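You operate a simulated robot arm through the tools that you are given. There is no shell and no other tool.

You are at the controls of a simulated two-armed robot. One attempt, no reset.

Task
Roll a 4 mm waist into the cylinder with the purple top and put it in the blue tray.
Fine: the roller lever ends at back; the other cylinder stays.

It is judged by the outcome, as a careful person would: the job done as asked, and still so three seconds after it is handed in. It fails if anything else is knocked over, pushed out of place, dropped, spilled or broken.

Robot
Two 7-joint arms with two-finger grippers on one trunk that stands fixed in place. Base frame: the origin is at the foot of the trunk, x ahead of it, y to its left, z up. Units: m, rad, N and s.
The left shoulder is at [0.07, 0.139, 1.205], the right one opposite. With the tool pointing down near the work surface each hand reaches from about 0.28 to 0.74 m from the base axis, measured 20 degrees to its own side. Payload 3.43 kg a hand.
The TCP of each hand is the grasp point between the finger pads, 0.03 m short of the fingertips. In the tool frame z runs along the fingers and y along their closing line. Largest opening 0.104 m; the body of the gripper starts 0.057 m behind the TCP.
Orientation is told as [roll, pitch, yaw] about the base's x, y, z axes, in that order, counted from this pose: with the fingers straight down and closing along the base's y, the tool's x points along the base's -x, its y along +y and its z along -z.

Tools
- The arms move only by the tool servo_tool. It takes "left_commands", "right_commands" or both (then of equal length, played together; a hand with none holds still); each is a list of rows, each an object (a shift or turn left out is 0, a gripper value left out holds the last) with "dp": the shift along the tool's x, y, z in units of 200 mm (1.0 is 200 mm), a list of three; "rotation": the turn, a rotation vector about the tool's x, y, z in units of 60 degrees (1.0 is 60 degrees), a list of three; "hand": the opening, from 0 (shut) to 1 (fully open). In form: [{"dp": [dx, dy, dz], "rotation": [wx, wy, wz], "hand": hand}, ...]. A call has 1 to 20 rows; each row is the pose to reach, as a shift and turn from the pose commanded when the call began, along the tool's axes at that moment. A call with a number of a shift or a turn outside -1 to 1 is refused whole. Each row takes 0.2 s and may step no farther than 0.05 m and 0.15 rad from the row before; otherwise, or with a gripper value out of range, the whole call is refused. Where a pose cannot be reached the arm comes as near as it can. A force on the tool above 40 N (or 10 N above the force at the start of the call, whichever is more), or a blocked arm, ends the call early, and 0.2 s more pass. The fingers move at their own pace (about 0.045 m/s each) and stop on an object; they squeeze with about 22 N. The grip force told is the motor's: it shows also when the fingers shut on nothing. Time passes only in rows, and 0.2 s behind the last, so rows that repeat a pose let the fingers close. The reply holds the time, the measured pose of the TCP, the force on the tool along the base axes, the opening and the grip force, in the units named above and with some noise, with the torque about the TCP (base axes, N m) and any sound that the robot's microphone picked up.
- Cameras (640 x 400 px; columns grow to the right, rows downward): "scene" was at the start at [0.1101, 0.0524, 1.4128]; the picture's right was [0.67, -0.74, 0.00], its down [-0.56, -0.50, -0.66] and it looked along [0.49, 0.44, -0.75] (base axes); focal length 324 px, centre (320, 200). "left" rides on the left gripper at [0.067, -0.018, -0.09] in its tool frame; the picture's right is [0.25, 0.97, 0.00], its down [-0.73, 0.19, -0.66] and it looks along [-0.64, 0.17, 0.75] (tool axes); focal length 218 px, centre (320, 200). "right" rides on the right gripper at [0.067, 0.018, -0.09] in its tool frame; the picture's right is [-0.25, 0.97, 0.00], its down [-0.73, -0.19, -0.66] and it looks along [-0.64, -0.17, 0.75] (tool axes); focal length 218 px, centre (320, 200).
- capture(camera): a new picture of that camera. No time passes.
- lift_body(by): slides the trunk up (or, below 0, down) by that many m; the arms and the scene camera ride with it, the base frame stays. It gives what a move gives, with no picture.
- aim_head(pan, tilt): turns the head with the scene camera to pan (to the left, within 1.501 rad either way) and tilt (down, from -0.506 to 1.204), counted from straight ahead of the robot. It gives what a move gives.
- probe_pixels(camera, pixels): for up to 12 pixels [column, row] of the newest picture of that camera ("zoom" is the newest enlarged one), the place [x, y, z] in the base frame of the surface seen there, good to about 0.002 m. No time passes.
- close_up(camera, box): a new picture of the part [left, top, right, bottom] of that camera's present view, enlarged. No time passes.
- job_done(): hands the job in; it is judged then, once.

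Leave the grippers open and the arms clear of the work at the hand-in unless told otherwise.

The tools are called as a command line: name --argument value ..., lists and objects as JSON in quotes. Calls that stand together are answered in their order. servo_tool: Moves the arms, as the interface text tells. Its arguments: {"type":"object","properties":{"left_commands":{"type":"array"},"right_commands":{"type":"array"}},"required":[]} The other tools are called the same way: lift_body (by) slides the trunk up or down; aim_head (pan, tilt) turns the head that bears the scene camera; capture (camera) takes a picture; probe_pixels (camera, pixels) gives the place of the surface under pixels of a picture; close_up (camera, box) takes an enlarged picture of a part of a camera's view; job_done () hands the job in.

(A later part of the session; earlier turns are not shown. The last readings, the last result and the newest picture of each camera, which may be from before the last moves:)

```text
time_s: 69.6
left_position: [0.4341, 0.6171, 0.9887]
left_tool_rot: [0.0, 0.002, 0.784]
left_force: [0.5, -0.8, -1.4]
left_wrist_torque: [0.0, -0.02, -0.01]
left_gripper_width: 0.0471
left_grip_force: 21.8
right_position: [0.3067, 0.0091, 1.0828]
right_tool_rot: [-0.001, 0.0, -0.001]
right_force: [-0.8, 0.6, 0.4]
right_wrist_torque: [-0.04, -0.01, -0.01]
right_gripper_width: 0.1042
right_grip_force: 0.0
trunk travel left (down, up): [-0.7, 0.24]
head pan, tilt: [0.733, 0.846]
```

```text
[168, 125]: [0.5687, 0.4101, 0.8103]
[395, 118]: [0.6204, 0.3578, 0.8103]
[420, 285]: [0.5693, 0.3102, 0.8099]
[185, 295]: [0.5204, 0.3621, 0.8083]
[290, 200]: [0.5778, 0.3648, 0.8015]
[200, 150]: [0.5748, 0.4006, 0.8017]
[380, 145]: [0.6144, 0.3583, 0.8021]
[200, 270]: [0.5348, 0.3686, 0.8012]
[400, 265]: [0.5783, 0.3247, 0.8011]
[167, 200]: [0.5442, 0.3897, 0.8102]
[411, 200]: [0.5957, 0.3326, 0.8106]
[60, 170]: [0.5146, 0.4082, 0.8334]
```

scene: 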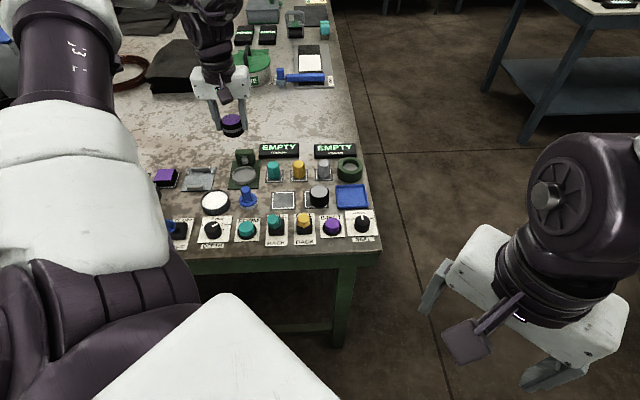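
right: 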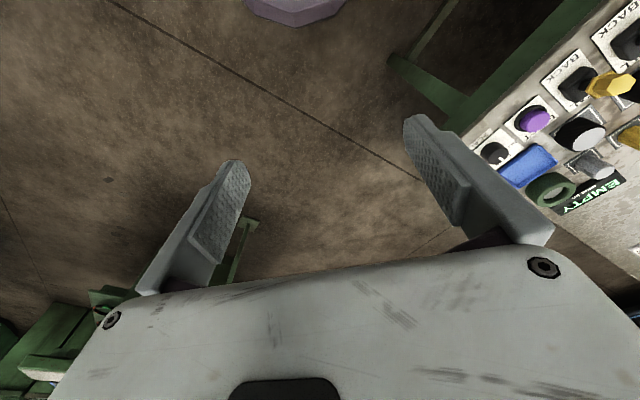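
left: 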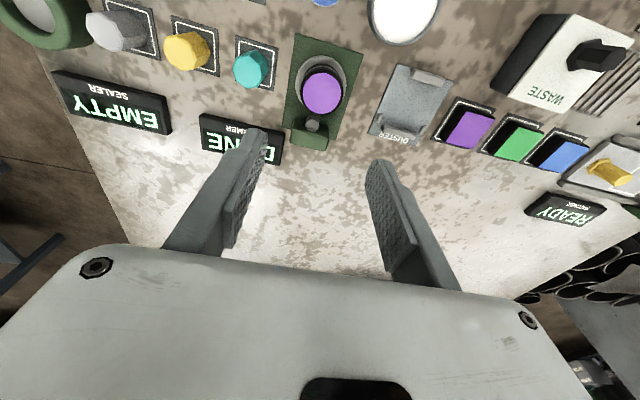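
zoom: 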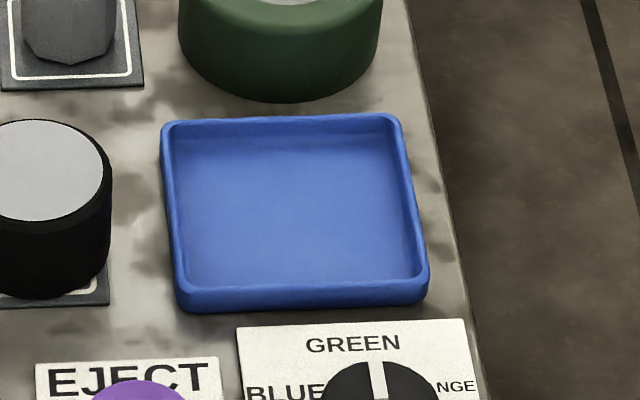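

The tray centre is ≈(0.570,0.360), floor 0.8015, rim 0.810. I'll carry the cylinder there at z≈0.99 in two legs.

servo_tool --left_commands '[{"dp": [0.04, -0.13, 0]}, {"dp": [0.09, -0.31, 0]}, {"dp": [0.15, -0.5, 0]}, {"dp": [0.213, -0.695, 0]}, {"dp": [0.213, -0.695, 0]}]'

servo_tool --left_commands '[{"dp": [0.05, -0.16, 0]}, {"dp": [0.1, -0.34, 0]}, {"dp": [0.16, -0.52, 0]}, {"dp": [0.213, -0.695, 0]}, {"dp": [0.213, -0.695, 0]}]'

capture --camera "left"

capture --camera "scene"

```text
time_s: 70.8
left_position: [0.5039, 0.4876, 0.9887]
left_tool_rot: [-0.001, -0.001, 0.784]
left_force: [0.2, 0.1, -2.3]
left_wrist_torque: [-0.01, 0.01, -0.02]
left_gripper_width: 0.047
left_grip_force: 21.9
right_position: [0.3067, 0.0088, 1.0828]
right_tool_rot: [0.0, 0.0, 0.003]
right_force: [-0.5, 0.8, 0.2]
right_wrist_torque: [-0.01, 0.01, -0.01]
right_gripper_width: 0.1042
right_grip_force: 0.0
trunk travel left (down, up): [-0.7, 0.24]
head pan, tilt: [0.733, 0.846]
```

```text
time_s: 72.0
left_position: [0.5709, 0.3604, 0.9897]
left_tool_rot: [0.0, 0.0, 0.787]
left_force: [0.2, 0.2, -1.1]
left_wrist_torque: [0.02, -0.07, -0.02]
left_gripper_width: 0.0469
left_grip_force: 21.3
right_position: [0.3069, 0.0084, 1.0829]
right_tool_rot: [0.0, 0.001, 0.003]
right_force: [-0.2, -0.1, 0.7]
right_wrist_torque: [-0.01, 0.0, -0.03]
right_gripper_width: 0.104
right_grip_force: 0.0
trunk travel left (down, up): [-0.7, 0.24]
head pan, tilt: [0.733, 0.846]
```

```text
taken
```

left: 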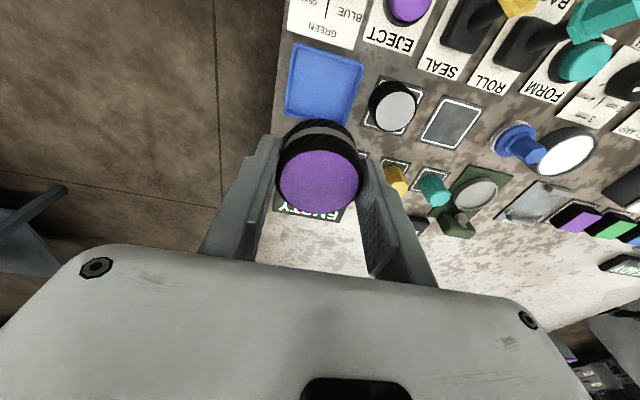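

```text
taken
```

scene: 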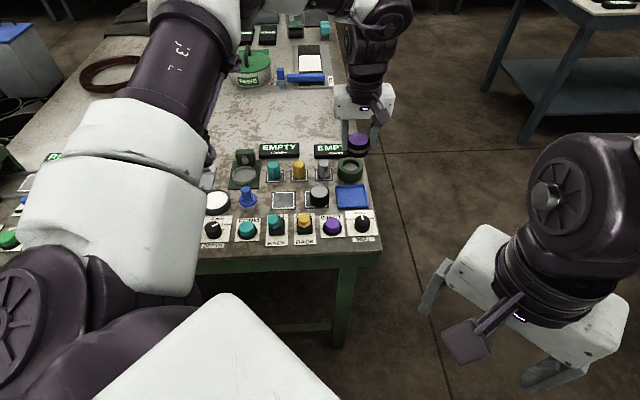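

In position above the tray at full reach. Cross-checking the tray location with the left camera.

close_up --camera "left" --box '[270, 30, 390, 130]'

probe_pixels --camera "zoom" --pixels '[[120, 65], [480, 145], [85, 320], [430, 350], [270, 180], [300, 105], [450, 240], [100, 190]]'

```text
4.00 times, centred on (330, 80) of left
```

zoom: 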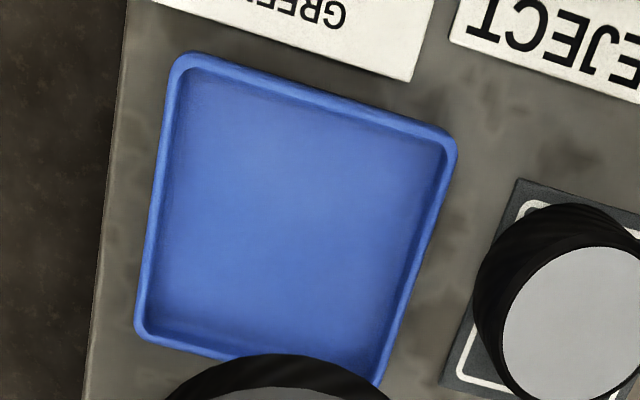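

```text
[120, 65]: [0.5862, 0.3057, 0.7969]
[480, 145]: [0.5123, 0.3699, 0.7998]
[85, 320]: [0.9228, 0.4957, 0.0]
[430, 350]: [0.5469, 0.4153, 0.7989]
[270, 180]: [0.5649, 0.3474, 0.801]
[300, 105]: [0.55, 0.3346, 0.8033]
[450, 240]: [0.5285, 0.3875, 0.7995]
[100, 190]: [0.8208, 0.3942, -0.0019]
```

probe_pixels --camera "zoom" --pixels '[[182, 62], [450, 145], [143, 328], [160, 190], [320, 95], [415, 260], [200, 90], [435, 150], [165, 320], [370, 360]]'

```text
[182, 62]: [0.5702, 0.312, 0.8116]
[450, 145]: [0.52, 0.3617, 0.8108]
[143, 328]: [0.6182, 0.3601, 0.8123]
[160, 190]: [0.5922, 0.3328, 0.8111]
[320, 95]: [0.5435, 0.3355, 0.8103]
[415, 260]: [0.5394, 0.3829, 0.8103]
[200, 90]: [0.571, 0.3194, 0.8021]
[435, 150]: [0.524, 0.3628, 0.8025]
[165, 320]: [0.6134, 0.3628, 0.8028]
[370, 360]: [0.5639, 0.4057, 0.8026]
```

The tray centre ≈(0.569,0.361) is confirmed. I'll descend to z≈0.865 and check.

servo_tool --left_commands '[{"dp": [0.002, 0.005, 0.15]}, {"dp": [0.004, 0.008, 0.35]}, {"dp": [0.004, 0.008, 0.52]}, {"dp": [0.004, 0.008, 0.625]}, {"dp": [0.004, 0.008, 0.625]}]'

capture --camera "left"

close_up --camera "scene" --box '[305, 140, 405, 220]'

```text
time_s: 73.2
left_position: [0.5517, 0.399, 0.9258]
left_tool_rot: [-0.003, 0.001, 0.784]
left_force: [-0.6, 0.2, 0.4]
left_wrist_torque: [0.0, -0.01, -0.01]
left_gripper_width: 0.047
left_grip_force: 21.7
left hand out of reach, approached as far as the arm can: row 1, 2, 3, 4, 5
right_position: [0.3082, 0.008, 1.0821]
right_tool_rot: [0.003, 0.001, -0.001]
right_force: [-0.3, 0.1, 0.3]
right_wrist_torque: [-0.02, -0.03, -0.01]
right_gripper_width: 0.1038
right_grip_force: 0.1
trunk travel left (down, up): [-0.7, 0.24]
head pan, tilt: [0.733, 0.846]
```

```text
taken
```

left: 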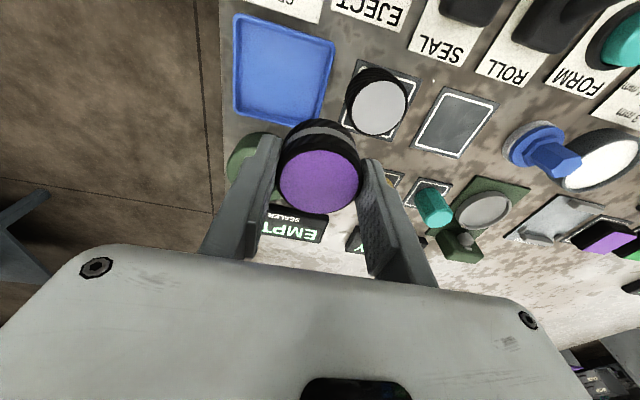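

```text
5.00 times, centred on (355, 180) of scene
```

zoom: 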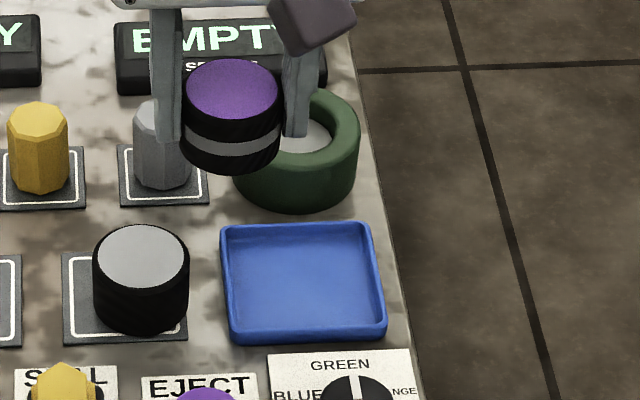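

That yaw runs out of reach lower down at the tray. The hand drifted, but it's well above everything. I'll rise and turn to yaw 0, which also points the fingers at the tray's corners.

servo_tool --left_commands '[{"dp": [0, 0, -0.2]}, {"dp": [0, 0, -0.32]}, {"dp": [0, 0, -0.32], "rotation": [0, 0, 0.125]}, {"dp": [0, 0, -0.32], "rotation": [0, 0, 0.25]}, {"dp": [0, 0, -0.32], "rotation": [0, 0, 0.375]}, {"dp": [0, 0, -0.32], "rotation": [0, 0, 0.5]}, {"dp": [0, 0, -0.32], "rotation": [0, 0, 0.625]}, {"dp": [0, 0, -0.32], "rotation": [0, 0, 0.75]}, {"dp": [0, 0, -0.32], "rotation": [0, 0, 0.75]}]'

```text
time_s: 75.2
left_position: [0.5504, 0.398, 0.99]
left_tool_rot: [0.0, -0.001, -0.002]
left_force: [0.2, 0.1, -1.0]
left_wrist_torque: [0.01, -0.01, 0.02]
left_gripper_width: 0.0471
left_grip_force: 21.9
right_position: [0.308, 0.0076, 1.0822]
right_tool_rot: [0.003, 0.001, -0.002]
right_force: [0.7, -0.6, 0.1]
right_wrist_torque: [-0.03, -0.02, -0.01]
right_gripper_width: 0.104
right_grip_force: 0.1
trunk travel left (down, up): [-0.7, 0.24]
head pan, tilt: [0.733, 0.846]
```

Clean. Now over the tray and down to z≈0.93.

servo_tool --left_commands '[{"dp": [-0.05, -0.1, 0]}, {"dp": [-0.094, -0.188, 0]}, {"dp": [-0.094, -0.188, 0.15]}, {"dp": [-0.094, -0.188, 0.3]}, {"dp": [-0.094, -0.188, 0.3]}]'

capture --camera "left"

close_up --camera "scene" --box '[305, 120, 405, 220]'

```text
time_s: 76.4
left_position: [0.5703, 0.3597, 0.9318]
left_tool_rot: [0.0, 0.0, -0.002]
left_force: [0.3, -0.3, -0.1]
left_wrist_torque: [0.03, 0.02, -0.03]
left_gripper_width: 0.0468
left_grip_force: 21.3
right_position: [0.3075, 0.0074, 1.0835]
right_tool_rot: [0.002, 0.001, -0.001]
right_force: [-0.5, 0.1, -0.5]
right_wrist_torque: [0.0, -0.02, 0.02]
right_gripper_width: 0.1041
right_grip_force: 0.0
trunk travel left (down, up): [-0.7, 0.24]
head pan, tilt: [0.733, 0.846]
```

```text
taken
```

left: 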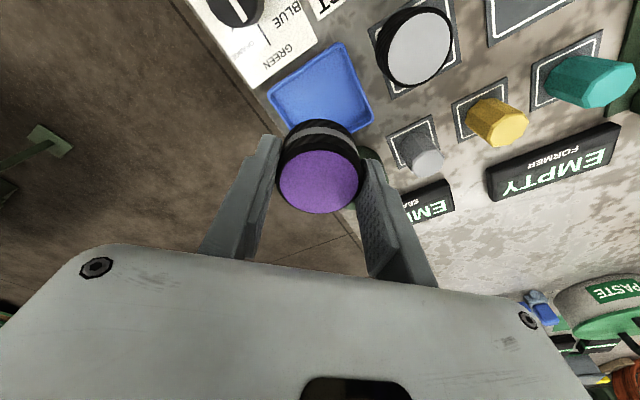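

```text
4.00 times, centred on (355, 170) of scene
```

zoom: 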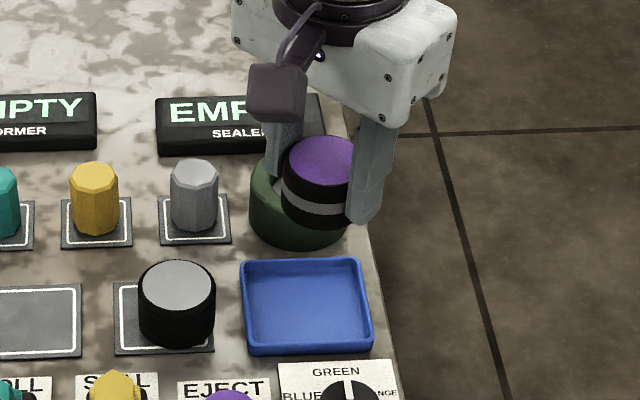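

In reach at yaw 0 and on target (0.570,0.360). Continuing straight down to z≈0.86.

servo_tool --left_commands '[{"dp": [0, 0, 0.12]}, {"dp": [0, 0, 0.24]}, {"dp": [0, 0, 0.35]}, {"dp": [0, 0, 0.35]}]'

capture --camera "left"

close_up --camera "scene" --box '[305, 130, 405, 230]'

```text
time_s: 77.4
left_position: [0.5459, 0.3658, 0.8839]
left_tool_rot: [0.0, -0.002, 0.001]
left_force: [0.9, 0.2, -0.6]
left_wrist_torque: [0.02, 0.01, -0.02]
left_gripper_width: 0.0469
left_grip_force: 22.2
left hand out of reach, approached as far as the arm can: row 1, 2, 3, 4
right_position: [0.3086, 0.0076, 1.0824]
right_tool_rot: [0.002, 0.001, 0.0]
right_force: [0.0, -0.5, 0.7]
right_wrist_torque: [-0.01, 0.02, 0.0]
right_gripper_width: 0.1043
right_grip_force: 0.0
trunk travel left (down, up): [-0.7, 0.24]
head pan, tilt: [0.733, 0.846]
```

```text
taken
```

left: 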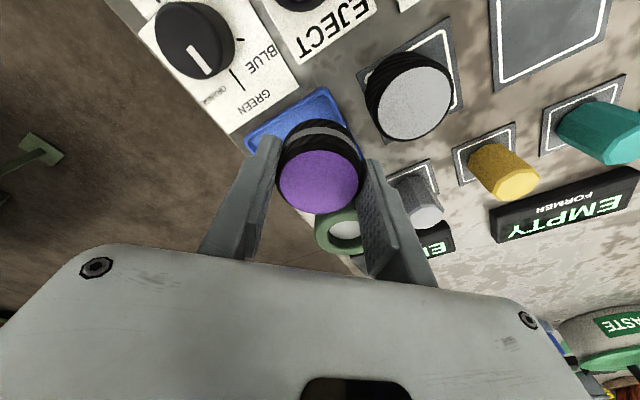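

```text
4.00 times, centred on (355, 180) of scene
```

zoom: 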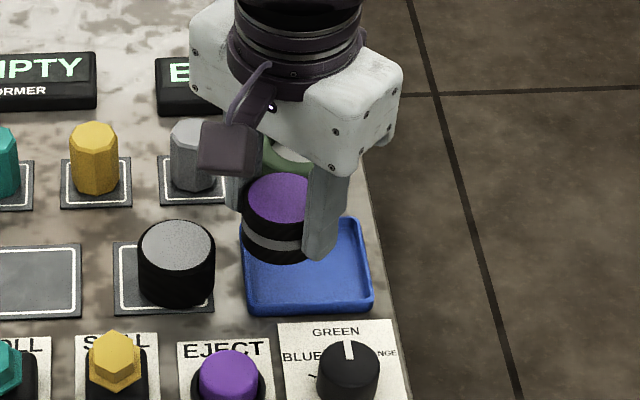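

Still a joint limit at this posture. The cup was farther away and worked, so it depends on yaw. I'll rise, then turn to yaw −π/2, where the wrist had lots of room earlier; the fingers again point to the tray's corners.

servo_tool --left_commands '[{"dp": [0, 0, -0.2]}, {"dp": [0, 0, -0.4]}, {"dp": [0, 0, -0.4], "rotation": [0, 0, 0.125]}, {"dp": [0, 0, -0.4], "rotation": [0, 0, 0.25]}, {"dp": [0, 0, -0.4], "rotation": [0, 0, 0.375]}, {"dp": [0, 0, -0.4], "rotation": [0, 0, 0.5]}, {"dp": [0, 0, -0.4], "rotation": [0, 0, 0.625]}, {"dp": [0, 0, -0.4], "rotation": [0, 0, 0.75]}, {"dp": [0, 0, -0.4], "rotation": [0, 0, 0.75]}]'

```text
time_s: 79.4
left_position: [0.5451, 0.367, 0.9633]
left_tool_rot: [-0.001, -0.001, -0.788]
left_force: [0.5, 0.6, -2.1]
left_wrist_torque: [0.01, 0.02, 0.0]
left_gripper_width: 0.047
left_grip_force: 22.4
right_position: [0.3069, 0.0081, 1.0824]
right_tool_rot: [0.003, 0.001, -0.001]
right_force: [0.0, 0.0, -1.3]
right_wrist_torque: [-0.02, 0.0, 0.0]
right_gripper_width: 0.1037
right_grip_force: 0.1
trunk travel left (down, up): [-0.7, 0.24]
head pan, tilt: [0.733, 0.846]
```

Turning on to −π/2 while moving over the tray centre.

servo_tool --left_commands '[{"dp": [-0.02, 0.012, 0], "rotation": [0, 0, 0.125]}, {"dp": [-0.04, 0.024, 0], "rotation": [0, 0, 0.25]}, {"dp": [-0.06, 0.036, 0], "rotation": [0, 0, 0.375]}, {"dp": [-0.08, 0.048, 0], "rotation": [0, 0, 0.5]}, {"dp": [-0.1055, 0.0635, 0], "rotation": [0, 0, 0.625]}, {"dp": [-0.1055, 0.0635, 0], "rotation": [0, 0, 0.747]}, {"dp": [-0.1055, 0.0635, 0], "rotation": [0, 0, 0.747]}]'

servo_tool --left_commands '[{"dp": [0, 0, 0.1]}, {"dp": [0, 0, 0.2]}, {"dp": [0, 0, 0.3]}, {"dp": [0, 0, 0.3]}]'

close_up --camera "scene" --box '[305, 130, 405, 230]'

```text
time_s: 81.0
left_position: [0.569, 0.3602, 0.9615]
left_tool_rot: [0.001, -0.001, -1.571]
left_force: [0.4, -1.0, 0.1]
left_wrist_torque: [0.0, -0.02, 0.01]
left_gripper_width: 0.0469
left_grip_force: 22.4
right_position: [0.3077, 0.0083, 1.0825]
right_tool_rot: [0.001, -0.001, 0.003]
right_force: [-0.5, 0.0, 0.4]
right_wrist_torque: [0.03, -0.01, 0.0]
right_gripper_width: 0.104
right_grip_force: 0.0
trunk travel left (down, up): [-0.7, 0.24]
head pan, tilt: [0.733, 0.846]
```

```text
time_s: 82.0
left_position: [0.5643, 0.3624, 0.9068]
left_tool_rot: [0.002, -0.002, -1.567]
left_force: [0.2, -0.9, -0.7]
left_wrist_torque: [-0.05, -0.03, 0.01]
left_gripper_width: 0.0469
left_grip_force: 21.5
left hand out of reach, approached as far as the arm can: row 3, 4
right_position: [0.3085, 0.0082, 1.0822]
right_tool_rot: [0.002, -0.001, -0.001]
right_force: [0.9, 0.3, 0.4]
right_wrist_torque: [0.03, 0.01, 0.02]
right_gripper_width: 0.104
right_grip_force: 0.1
trunk travel left (down, up): [-0.7, 0.24]
head pan, tilt: [0.733, 0.846]
```

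```text
4.00 times, centred on (355, 180) of scene
```

zoom: 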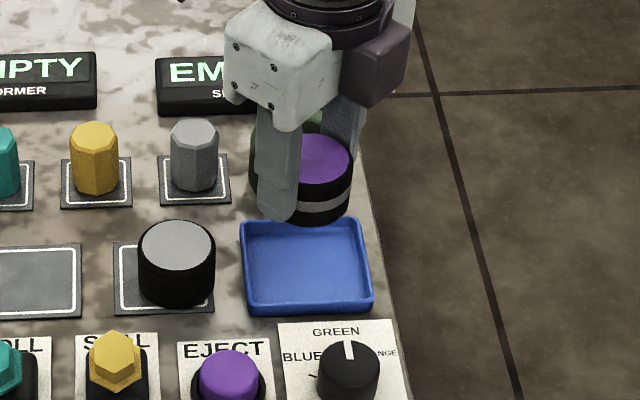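

The limit now appears to be extended reach at low height rather than yaw. Lowering the trunk a little should help, but the arm rides down with it, so I'll raise the hand first and check how high the left arm's links are above the bench.

servo_tool --left_commands '[{"dp": [0, 0, -0.2]}, {"dp": [0, 0, -0.4]}, {"dp": [0, 0, -0.57]}, {"dp": [0, 0, -0.57]}]'

capture --camera "scene"

capture --camera "right"

```text
time_s: 83.0
left_position: [0.5641, 0.3614, 1.0223]
left_tool_rot: [0.0, 0.0, -1.568]
left_force: [0.5, 0.2, -0.8]
left_wrist_torque: [-0.04, 0.02, 0.02]
left_gripper_width: 0.047
left_grip_force: 22.4
right_position: [0.308, 0.0079, 1.0828]
right_tool_rot: [0.0, 0.001, -0.002]
right_force: [0.4, -0.1, -0.9]
right_wrist_torque: [-0.01, -0.01, -0.01]
right_gripper_width: 0.104
right_grip_force: 0.1
trunk travel left (down, up): [-0.7, 0.24]
head pan, tilt: [0.733, 0.846]
```

```text
taken
```

scene: 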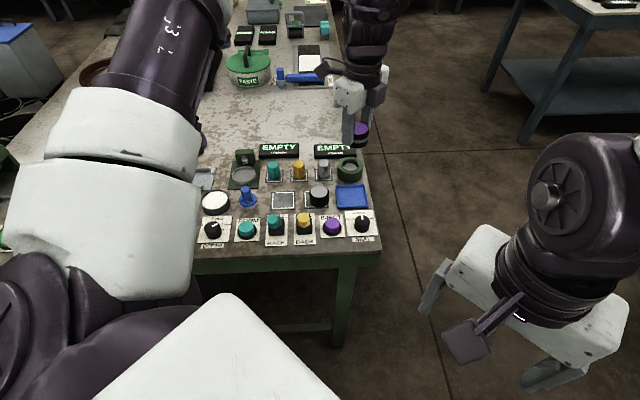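

```text
taken
```

right: 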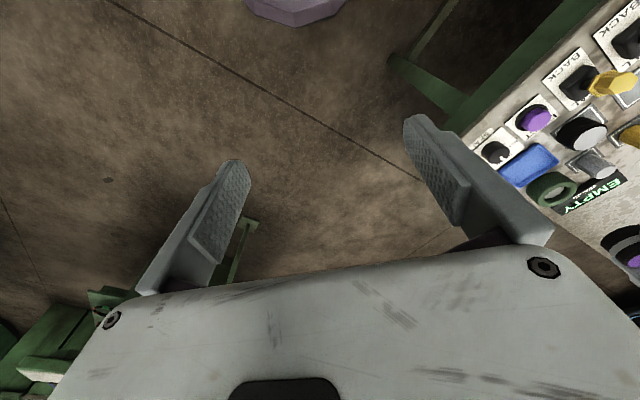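

probe_pixels --camera "scene" --pixels '[[130, 170], [110, 240], [190, 250], [150, 80], [205, 140], [230, 30], [370, 40], [195, 180], [215, 60], [60, 160], [40, 320], [320, 70]]'

```text
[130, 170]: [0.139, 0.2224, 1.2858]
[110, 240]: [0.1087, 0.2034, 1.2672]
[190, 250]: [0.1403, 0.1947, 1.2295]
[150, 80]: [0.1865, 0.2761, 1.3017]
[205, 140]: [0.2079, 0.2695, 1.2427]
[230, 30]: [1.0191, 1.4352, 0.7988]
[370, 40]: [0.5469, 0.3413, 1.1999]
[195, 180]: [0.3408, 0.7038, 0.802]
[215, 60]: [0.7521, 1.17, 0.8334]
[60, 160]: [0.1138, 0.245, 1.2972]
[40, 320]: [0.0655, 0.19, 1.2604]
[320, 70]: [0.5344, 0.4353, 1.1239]
```

The arm's upper links are at z≈1.25–1.3, so there's plenty of room. I'll check what lies beneath the right hand before lowering the trunk.

probe_pixels --camera "right" --pixels '[[50, 350], [110, 300], [230, 250], [290, 5], [20, 385], [440, 60], [560, 30], [330, 180]]'

```text
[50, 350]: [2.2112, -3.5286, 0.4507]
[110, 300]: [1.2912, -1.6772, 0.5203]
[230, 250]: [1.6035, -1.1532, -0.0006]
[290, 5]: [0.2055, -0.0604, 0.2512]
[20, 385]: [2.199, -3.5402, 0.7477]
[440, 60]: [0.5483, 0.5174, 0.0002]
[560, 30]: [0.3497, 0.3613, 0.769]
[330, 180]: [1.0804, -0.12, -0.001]
```

Nothing is near the right hand. Lowering the trunk by 0.10 m brings the left TCP to ≈0.92, with the cylinder bottom at ≈0.88 over the tray.

lift_body --by -0.1

capture --camera "scene"

```text
time_s: 84.3
left_position: [0.564, 0.3617, 0.9232]
left_tool_rot: [0.001, 0.001, -1.57]
left_force: [0.1, 0.2, -0.6]
left_wrist_torque: [0.01, -0.04, 0.02]
left_gripper_width: 0.047
left_grip_force: 21.7
right_position: [0.3076, 0.0077, 0.982]
right_tool_rot: [0.002, -0.001, 0.0]
right_force: [0.0, 0.2, -0.5]
right_wrist_torque: [0.02, -0.01, 0.01]
right_gripper_width: 0.1043
right_grip_force: 0.0
trunk travel left (down, up): [-0.6, 0.34]
head pan, tilt: [0.733, 0.846]
```

```text
taken
```

scene: 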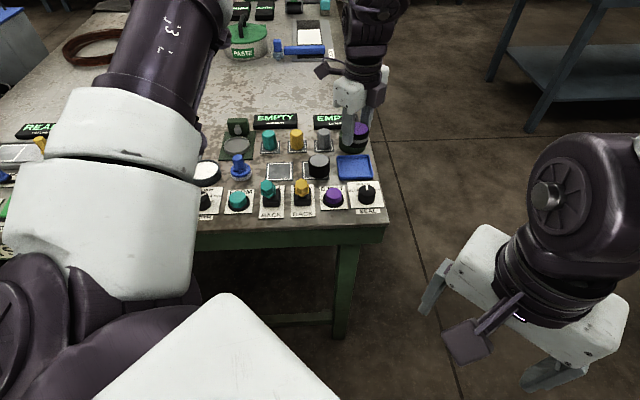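

The trunk is down. Now I'll centre and descend to z≈0.87.

servo_tool --left_commands '[{"dp": [-0.003, 0.025, 0.05]}, {"dp": [-0.003, 0.025, 0.15]}, {"dp": [-0.003, 0.025, 0.265]}, {"dp": [-0.003, 0.025, 0.265]}]'

capture --camera "left"

close_up --camera "scene" --box '[305, 110, 405, 210]'

```text
time_s: 85.3
left_position: [0.5693, 0.3612, 0.8679]
left_tool_rot: [0.0, 0.0, -1.569]
left_force: [-0.4, -0.3, 0.0]
left_wrist_torque: [0.02, -0.02, -0.02]
left_gripper_width: 0.0468
left_grip_force: 22.3
right_position: [0.3089, 0.0075, 0.9828]
right_tool_rot: [0.0, 0.0, 0.001]
right_force: [-0.3, -0.1, 0.1]
right_wrist_torque: [0.01, 0.0, 0.01]
right_gripper_width: 0.104
right_grip_force: 0.0
trunk travel left (down, up): [-0.6, 0.34]
head pan, tilt: [0.733, 0.846]
```

```text
taken
```

left: 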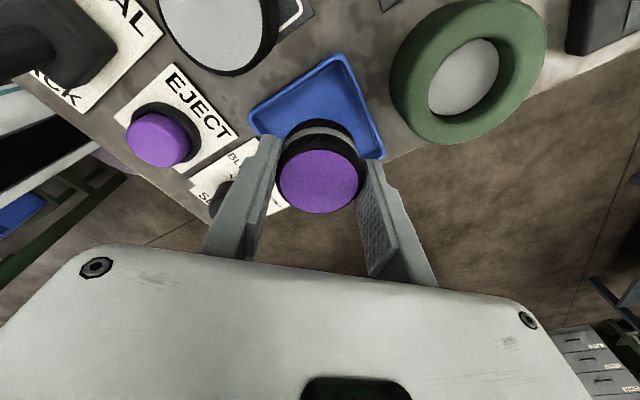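

```text
4.00 times, centred on (355, 160) of scene
```

zoom: 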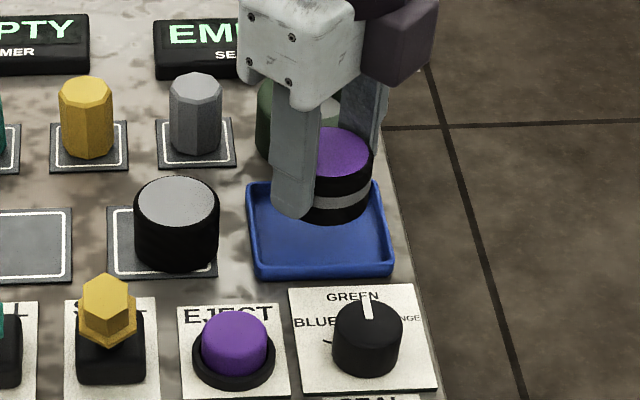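

Reached, and centred over the tray. Lowering the last 2.4 cm slowly.

servo_tool --left_commands '[{"dp": [0, 0, 0.05]}, {"dp": [0, 0, 0.09]}, {"dp": [0, 0, 0.115]}, {"dp": [0, 0, 0.125]}, {"dp": [0, 0, 0.125]}]'

close_up --camera "scene" --box '[320, 130, 390, 190]'

close_up --camera "left" --box '[220, 40, 420, 220]'

```text
time_s: 86.5
left_position: [0.57, 0.3628, 0.844]
left_tool_rot: [0.001, 0.0, -1.568]
left_force: [-0.5, 0.3, -1.3]
left_wrist_torque: [0.01, -0.01, 0.02]
left_gripper_width: 0.0467
left_grip_force: 22.1
right_position: [0.3082, 0.0072, 0.9827]
right_tool_rot: [0.003, 0.002, 0.002]
right_force: [0.8, -0.2, -0.8]
right_wrist_torque: [-0.01, 0.01, -0.01]
right_gripper_width: 0.1042
right_grip_force: 0.0
trunk travel left (down, up): [-0.6, 0.34]
head pan, tilt: [0.733, 0.846]
```

```text
6.67 times, centred on (355, 160) of scene
```

zoom: 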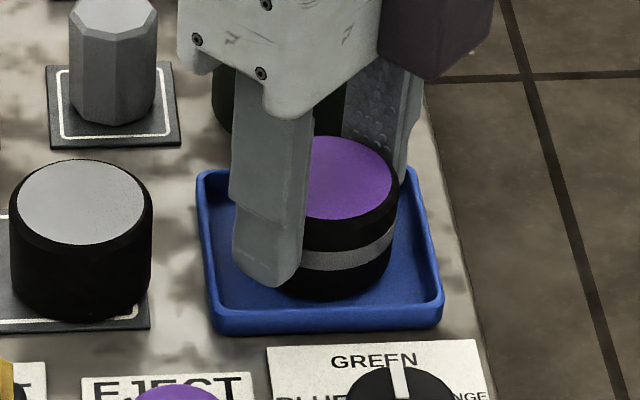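

```text
2.22 times, centred on (320, 130) of left
```

zoom: 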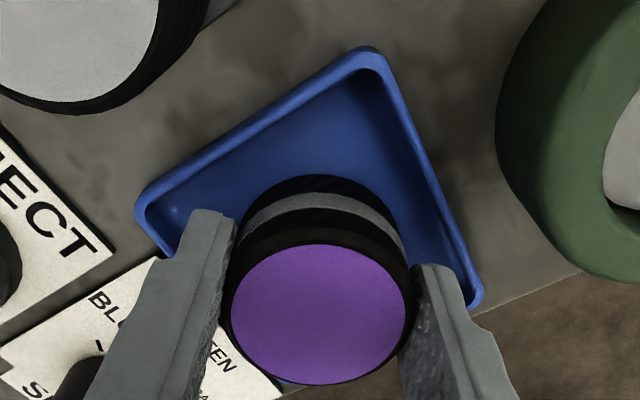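

The cylinder is inside the tray rim with the fingers toward its corners. Lowering 2 mm more to touch down.

servo_tool --left_commands '[{"dp": [0, 0, 0.006]}, {"dp": [0, 0, 0.012]}, {"dp": [0, 0, 0.012]}]'

```text
time_s: 87.3
left_position: [0.5694, 0.3606, 0.8431]
left_tool_rot: [0.003, 0.001, -1.566]
left_force: [0.4, 3.4, 10.5]
left_wrist_torque: [0.09, 0.25, -0.06]
left_gripper_width: 0.0469
left_grip_force: 21.7
right_position: [0.3065, 0.0075, 0.9828]
right_tool_rot: [0.003, -0.002, 0.003]
right_force: [0.2, -0.4, -0.6]
right_wrist_torque: [-0.02, -0.01, 0.01]
right_gripper_width: 0.1041
right_grip_force: 0.0
trunk travel left (down, up): [-0.6, 0.34]
head pan, tilt: [0.733, 0.846]
```

It has touched down (10 N). I'll ease up 1 mm, open slightly to 0.056, then rise.

servo_tool --left_commands '[{"dp": [0, 0, -0.006]}, {"dp": [0, 0, -0.006], "hand": 0.54}, {"dp": [0, 0, -0.006], "hand": 0.54}, {"dp": [0, 0, -0.006], "hand": 0.54}]'

close_up --camera "scene" --box '[320, 130, 390, 190]'

```text
time_s: 88.3
left_position: [0.5694, 0.3604, 0.8415]
left_tool_rot: [-0.001, 0.002, -1.569]
left_force: [2.2, -0.4, -3.6]
left_wrist_torque: [0.04, -0.09, -0.14]
left_gripper_width: 0.0544
left_grip_force: 0.1
right_position: [0.3081, 0.0074, 0.9814]
right_tool_rot: [-0.001, 0.002, -0.001]
right_force: [0.7, -0.3, -1.8]
right_wrist_torque: [-0.02, 0.0, 0.02]
right_gripper_width: 0.1041
right_grip_force: 0.1
trunk travel left (down, up): [-0.6, 0.34]
head pan, tilt: [0.733, 0.846]
```

```text
6.67 times, centred on (355, 160) of scene
```

zoom: 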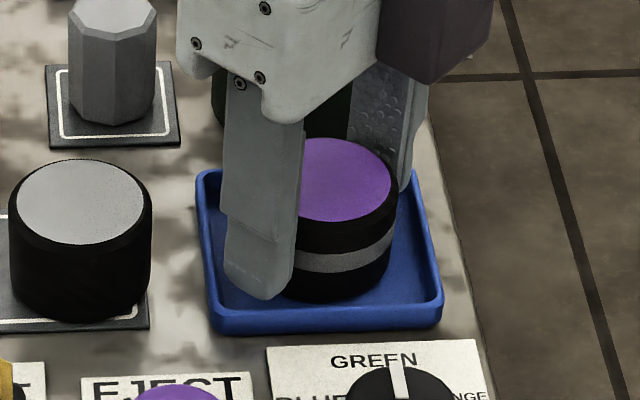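

The cylinder is free on the tray floor and the fingers are apart (0.054). Rising straight up.

servo_tool --left_commands '[{"dp": [0, 0, -0.05]}, {"dp": [0, 0, -0.15]}, {"dp": [0, 0, -0.3]}, {"dp": [0, 0, -0.5]}, {"dp": [0, 0, -0.7]}, {"dp": [0, 0, -0.7]}]'

capture --camera "scene"

close_up --camera "scene" --box '[300, 120, 400, 220]'

```text
time_s: 89.7
left_position: [0.5696, 0.361, 0.9829]
left_tool_rot: [0.002, -0.001, -1.569]
left_force: [-0.8, 0.5, 0.4]
left_wrist_torque: [-0.02, 0.03, -0.04]
left_gripper_width: 0.0565
left_grip_force: 0.1
right_position: [0.3082, 0.0081, 0.9819]
right_tool_rot: [0.001, 0.0, -0.001]
right_force: [-0.2, 1.1, 0.0]
right_wrist_torque: [0.01, -0.03, 0.0]
right_gripper_width: 0.1041
right_grip_force: 0.0
trunk travel left (down, up): [-0.6, 0.34]
head pan, tilt: [0.733, 0.846]
```

```text
taken
```

scene: 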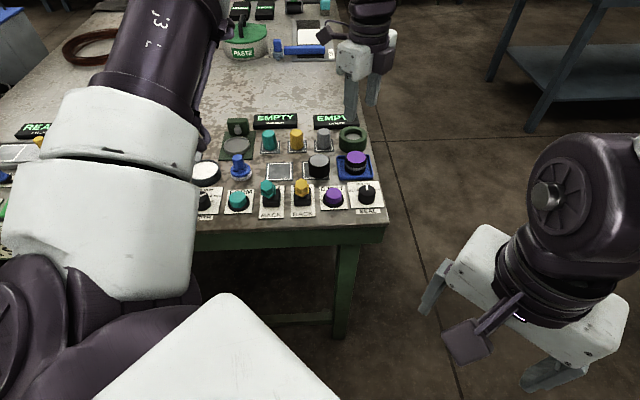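

```text
4.00 times, centred on (350, 170) of scene
```

zoom: 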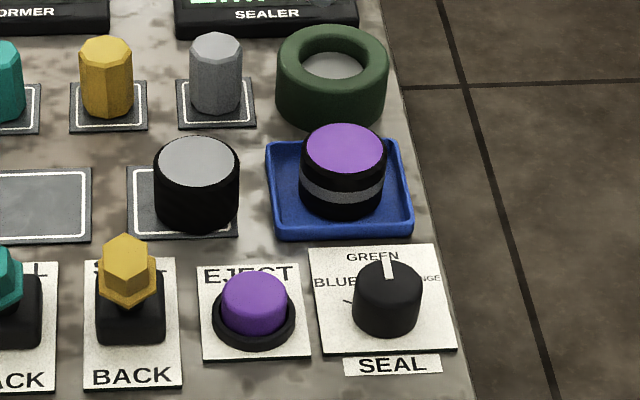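

The cylinder stands upright in the tray with the waist showing. I'll check that the tray hasn't shifted, and look over the levers and dial.

probe_pixels --camera "zoom" --pixels '[[270, 146], [395, 143], [409, 228], [285, 234], [342, 148], [195, 160]]'

lift_body --by 0.1

capture --camera "scene"

close_up --camera "scene" --box '[190, 130, 390, 255]'

```text
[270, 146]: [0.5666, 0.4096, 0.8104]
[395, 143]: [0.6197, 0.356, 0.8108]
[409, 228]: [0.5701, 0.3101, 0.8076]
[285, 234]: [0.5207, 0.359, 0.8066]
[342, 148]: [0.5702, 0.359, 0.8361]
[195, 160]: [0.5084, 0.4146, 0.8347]
```

```text
time_s: 91.1
left_position: [0.5693, 0.362, 1.0823]
left_tool_rot: [0.0, 0.0, -1.57]
left_force: [0.7, 0.4, -0.8]
left_wrist_torque: [0.01, -0.02, 0.0]
left_gripper_width: 0.0561
left_grip_force: 0.0
right_position: [0.3078, 0.0073, 1.0822]
right_tool_rot: [0.004, 0.0, -0.001]
right_force: [0.8, 0.2, 0.0]
right_wrist_torque: [0.06, 0.01, 0.01]
right_gripper_width: 0.1037
right_grip_force: 0.1
trunk travel left (down, up): [-0.7, 0.24]
head pan, tilt: [0.733, 0.846]
```

```text
taken
```

scene: 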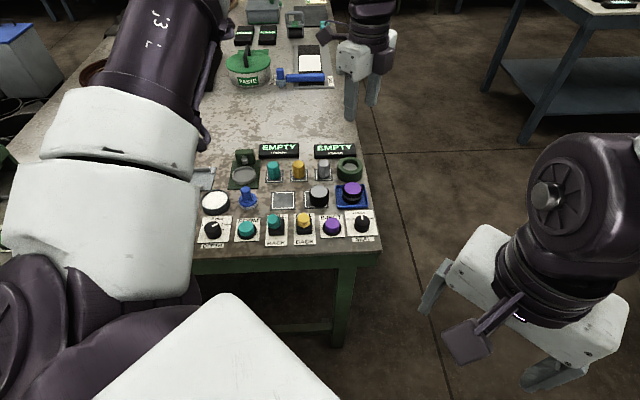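

```text
3.20 times, centred on (290, 192) of scene
```

zoom: 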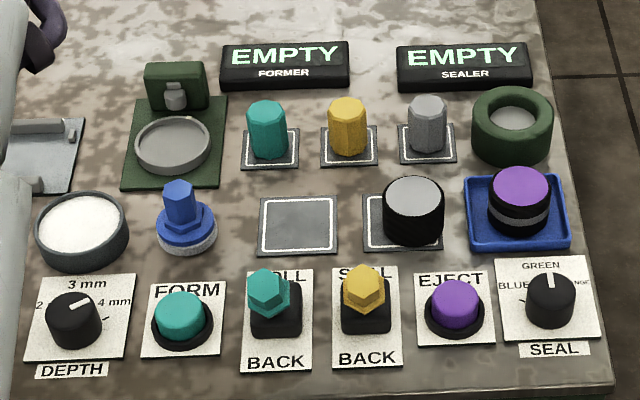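

Everything on the right side matches the start: ROLL lever at BACK, white cylinder on its pad, tray unmoved. I'll withdraw the left hand toward its starting place at height and open it fully.

servo_tool --left_commands '[{"dp": [0, -0.12, -0.03], "rotation": [0, 0, -0.125], "hand": 1}, {"dp": [0, -0.24, -0.06], "rotation": [0, 0, -0.25], "hand": 1}, {"dp": [0, -0.36, -0.1], "rotation": [0, 0, -0.375], "hand": 1}, {"dp": [0, -0.48, -0.14], "rotation": [0, 0, -0.5], "hand": 1}, {"dp": [0, -0.6, -0.18], "rotation": [0, 0, -0.625], "hand": 1}, {"dp": [0, -0.72, -0.2], "rotation": [0, 0, -0.75], "hand": 1}, {"dp": [0, -0.84, -0.2], "rotation": [0, 0, -0.875], "hand": 1}, {"dp": [0, -0.95, -0.2], "rotation": [0, 0, -1.0], "hand": 1}, {"dp": [0, -0.95, -0.2], "rotation": [0, 0, -1.0], "hand": 1}]'

capture --camera "scene"

close_up --camera "scene" --box '[20, 130, 230, 260]'

capture --camera "left"

```text
time_s: 93.1
left_position: [0.3785, 0.3611, 1.122]
left_tool_rot: [-0.001, -0.002, -0.521]
left_force: [-0.4, 1.0, 0.2]
left_wrist_torque: [0.03, 0.01, 0.01]
left_gripper_width: 0.1039
left_grip_force: 0.1
right_position: [0.3091, 0.0065, 1.0821]
right_tool_rot: [0.001, -0.001, 0.0]
right_force: [0.3, 0.3, 0.0]
right_wrist_torque: [-0.03, 0.02, -0.01]
right_gripper_width: 0.104
right_grip_force: 0.0
trunk travel left (down, up): [-0.7, 0.24]
head pan, tilt: [0.733, 0.846]
```

```text
taken
```

scene: 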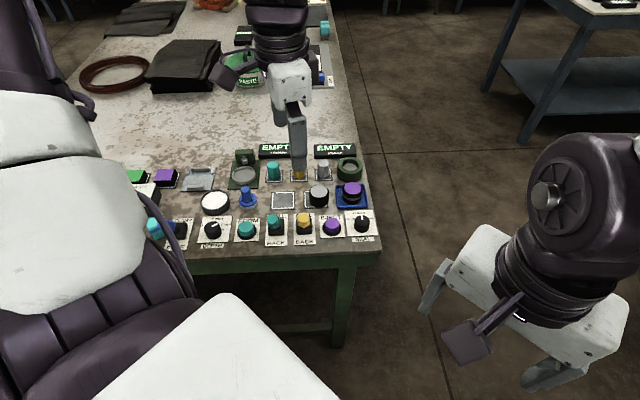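

```text
3.05 times, centred on (125, 195) of scene
```

zoom: 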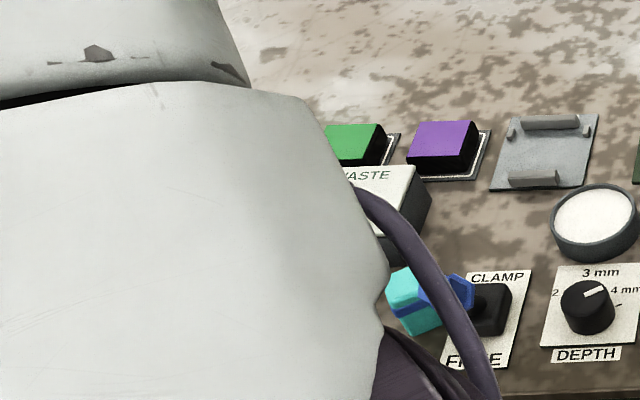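

```text
taken
```

left: 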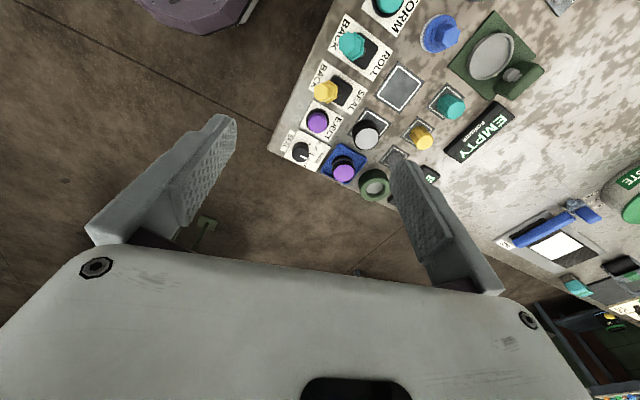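

Comparing pictures carefully, the small cyan-and-blue block beside the CLAMP lever was at about (150,235) in the scene at the start. It's now at about (155,228), so my early out-of-reach swing probably nudged it. I'll go back to the same left-hand pose as the picture at t=3.2 s, taken before that swing, to compare directly.

servo_tool --left_commands '[{"dp": [0.105, 0.062, 0.05], "rotation": [0, 0, -0.12]}, {"dp": [0.21, 0.124, 0.1], "rotation": [0, 0, -0.24]}, {"dp": [0.315, 0.186, 0.15], "rotation": [0, 0, -0.36]}, {"dp": [0.42, 0.248, 0.2], "rotation": [0, 0, -0.48]}, {"dp": [0.523, 0.309, 0.24], "rotation": [0, 0, -0.6]}, {"dp": [0.523, 0.309, 0.24], "rotation": [0, 0, -0.6]}]'

```text
time_s: 94.5
left_position: [0.3198, 0.4659, 1.0752]
left_tool_rot: [-0.001, -0.002, 0.11]
left_force: [1.1, -0.1, 0.1]
left_wrist_torque: [-0.02, 0.01, -0.01]
left_gripper_width: 0.1038
left_grip_force: 0.0
right_position: [0.3085, 0.0088, 1.0825]
right_tool_rot: [0.002, 0.0, -0.002]
right_force: [-0.2, 0.5, 0.8]
right_wrist_torque: [-0.04, -0.02, -0.01]
right_gripper_width: 0.1042
right_grip_force: 0.2
trunk travel left (down, up): [-0.7, 0.24]
head pan, tilt: [0.733, 0.846]
```

servo_tool --left_commands '[{"dp": [0.05, 0.11, 0.05], "rotation": [0, 0, -0.11]}, {"dp": [0.1, 0.23, 0.1], "rotation": [0, 0, -0.22]}, {"dp": [0.15, 0.34, 0.15], "rotation": [0, 0, -0.33]}, {"dp": [0.2, 0.46, 0.2], "rotation": [0, 0, -0.44]}, {"dp": [0.2405, 0.565, 0.25], "rotation": [0, 0, -0.538]}, {"dp": [0.2405, 0.565, 0.25], "rotation": [0, 0, -0.538]}]'

capture --camera "left"

close_up --camera "left" --box '[320, 10, 480, 110]'

capture --camera "scene"

close_up --camera "scene" --box '[10, 140, 220, 270]'

```text
time_s: 95.9
left_position: [0.2589, 0.574, 1.0244]
left_tool_rot: [0.0, 0.001, 0.67]
left_force: [0.0, -0.4, -0.4]
left_wrist_torque: [0.03, -0.04, -0.01]
left_gripper_width: 0.104
left_grip_force: 0.1
right_position: [0.3082, 0.0074, 1.0828]
right_tool_rot: [0.001, 0.0, 0.0]
right_force: [0.6, -0.1, -0.3]
right_wrist_torque: [0.01, 0.01, -0.02]
right_gripper_width: 0.104
right_grip_force: 0.0
trunk travel left (down, up): [-0.7, 0.24]
head pan, tilt: [0.733, 0.846]
```

```text
taken
```

left: 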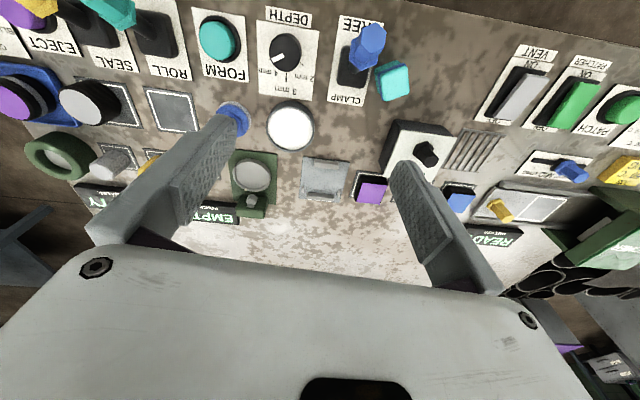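

```text
4.00 times, centred on (400, 60) of left
```

zoom: 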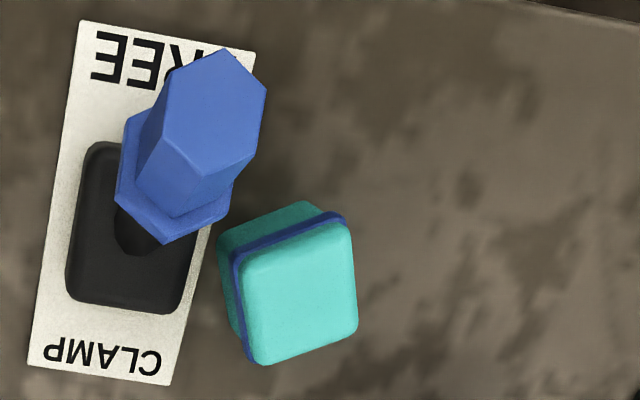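

```text
taken
```

scene: 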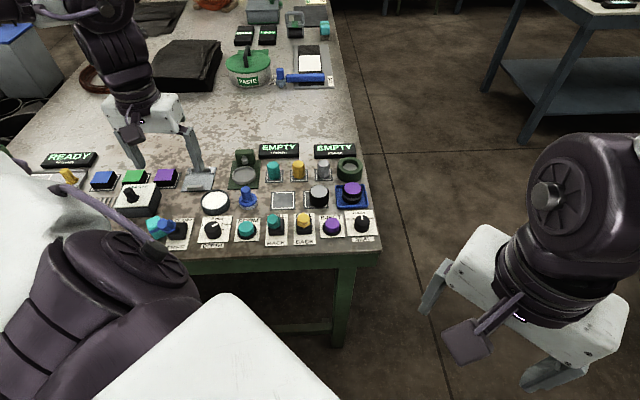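

```text
3.05 times, centred on (115, 205) of scene
```

zoom: 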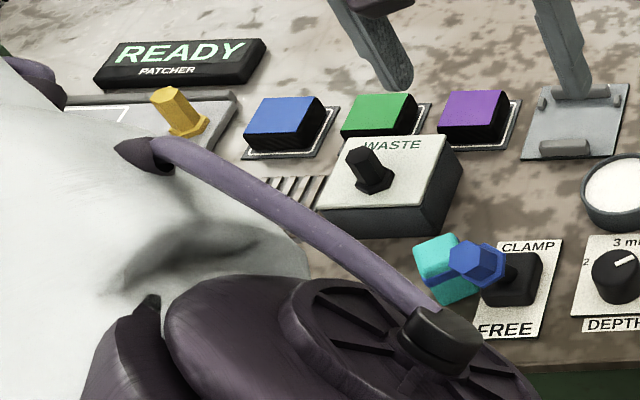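

Confirmed: in the same view the block was centred at about (405,62) and is now at about (392,81) and turned, so my early swing pushed it about 2 cm. Everything else matches. I should put it back. First I'll measure it.

close_up --camera "left" --box '[320, 10, 480, 110]'

probe_pixels --camera "zoom" --pixels '[[300, 290], [255, 265], [340, 235], [345, 320], [270, 350], [225, 245], [290, 215], [235, 330], [420, 200], [340, 208], [190, 100], [380, 100]]'

close_up --camera "scene" --box '[135, 205, 199, 245]'

probe_pixels --camera "zoom" --pixels '[[150, 130], [120, 180], [200, 110], [170, 200], [180, 260], [240, 240], [300, 200], [280, 180]]'

```text
4.00 times, centred on (400, 60) of left
```

zoom: 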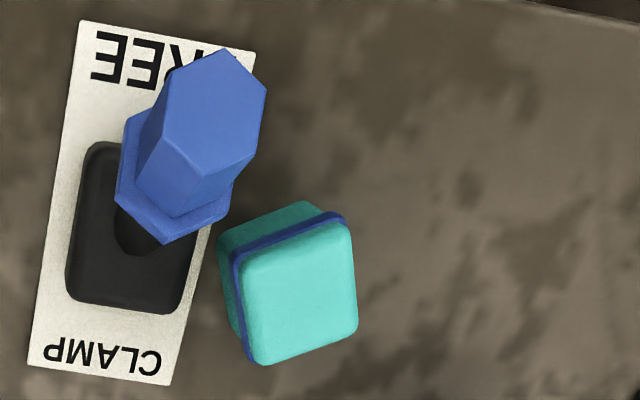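

```text
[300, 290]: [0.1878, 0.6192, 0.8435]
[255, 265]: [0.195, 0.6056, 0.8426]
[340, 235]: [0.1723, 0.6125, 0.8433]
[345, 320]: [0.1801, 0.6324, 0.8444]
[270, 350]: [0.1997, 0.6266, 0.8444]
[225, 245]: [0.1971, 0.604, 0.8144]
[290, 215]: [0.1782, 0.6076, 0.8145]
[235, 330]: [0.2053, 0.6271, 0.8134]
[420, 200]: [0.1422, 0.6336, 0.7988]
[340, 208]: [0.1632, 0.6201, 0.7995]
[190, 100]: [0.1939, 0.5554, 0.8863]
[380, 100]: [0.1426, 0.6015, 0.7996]
```

```text
10.00 times, centred on (167, 225) of scene
```

zoom: 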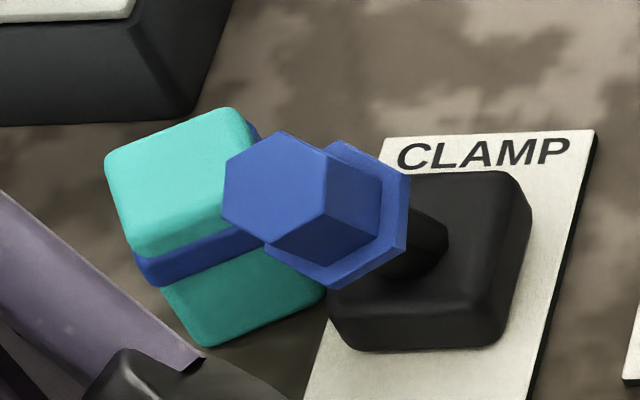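

```text
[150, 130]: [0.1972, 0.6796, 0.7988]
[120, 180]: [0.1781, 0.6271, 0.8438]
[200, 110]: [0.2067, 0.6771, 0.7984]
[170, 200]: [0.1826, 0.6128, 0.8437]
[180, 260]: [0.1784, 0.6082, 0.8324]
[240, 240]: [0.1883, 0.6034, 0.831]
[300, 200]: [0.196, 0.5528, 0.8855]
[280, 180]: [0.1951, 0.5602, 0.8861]
```

Block: about 0.027×0.029×0.044 m standing up, top centre now (0.187,0.6185), faces turned about 26° from the bench axes. By ray geometry from the earlier pictures, its original centre was about (0.166,0.612), aligned with the bench. I'll re-grip it gently and put it back. First I move above it at z≈0.97 with yaw ≈−0.34 to match its faces.

servo_tool --left_commands '[{"dp": [0.02, 0.057, 0.03], "rotation": [0, 0, 0.138], "hand": 0.42}, {"dp": [0.04, 0.114, 0.07], "rotation": [0, 0, 0.276], "hand": 0.42}, {"dp": [0.06, 0.17, 0.11], "rotation": [0, 0, 0.413], "hand": 0.42}, {"dp": [0.08, 0.227, 0.15], "rotation": [0, 0, 0.551], "hand": 0.42}, {"dp": [0.1, 0.284, 0.19], "rotation": [0, 0, 0.689], "hand": 0.42}, {"dp": [0.12, 0.34, 0.22], "rotation": [0, 0, 0.827], "hand": 0.42}, {"dp": [0.1435, 0.3975, 0.25], "rotation": [0, 0, 0.9645], "hand": 0.42}, {"dp": [0.1435, 0.3975, 0.25], "rotation": [0, 0, 0.9645], "hand": 0.42}]'

capture --camera "left"

capture --camera "scene"

```text
time_s: 97.7
left_position: [0.1857, 0.6184, 0.9746]
left_tool_rot: [-0.001, -0.001, -0.339]
left_force: [1.0, 0.2, -0.8]
left_wrist_torque: [0.01, 0.02, 0.0]
left_gripper_width: 0.0436
left_grip_force: 0.1
right_position: [0.3072, 0.0074, 1.0831]
right_tool_rot: [0.002, 0.0, 0.002]
right_force: [0.3, -0.1, -0.2]
right_wrist_torque: [0.02, 0.0, 0.02]
right_gripper_width: 0.1037
right_grip_force: 0.0
trunk travel left (down, up): [-0.7, 0.24]
head pan, tilt: [0.733, 0.846]
```

```text
taken
```

left: 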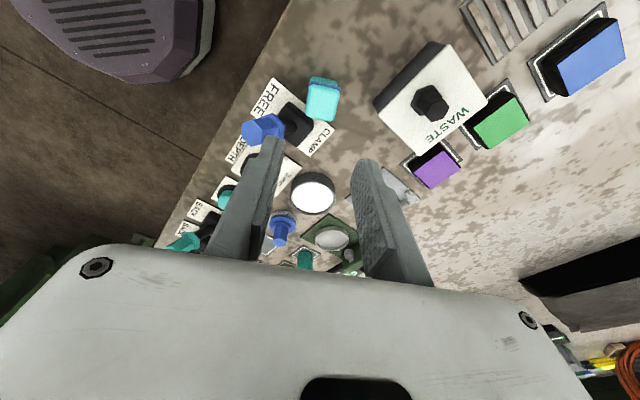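

```text
taken
```

scene: 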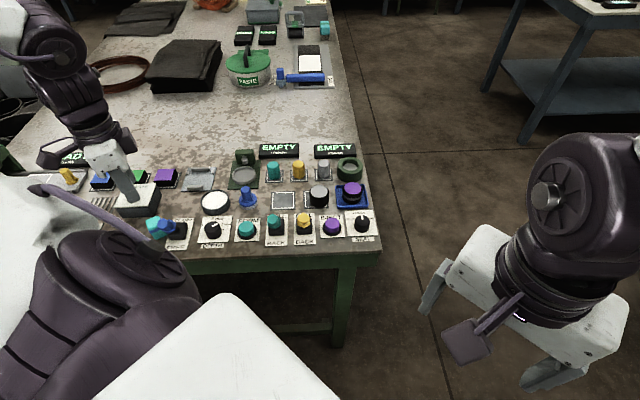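

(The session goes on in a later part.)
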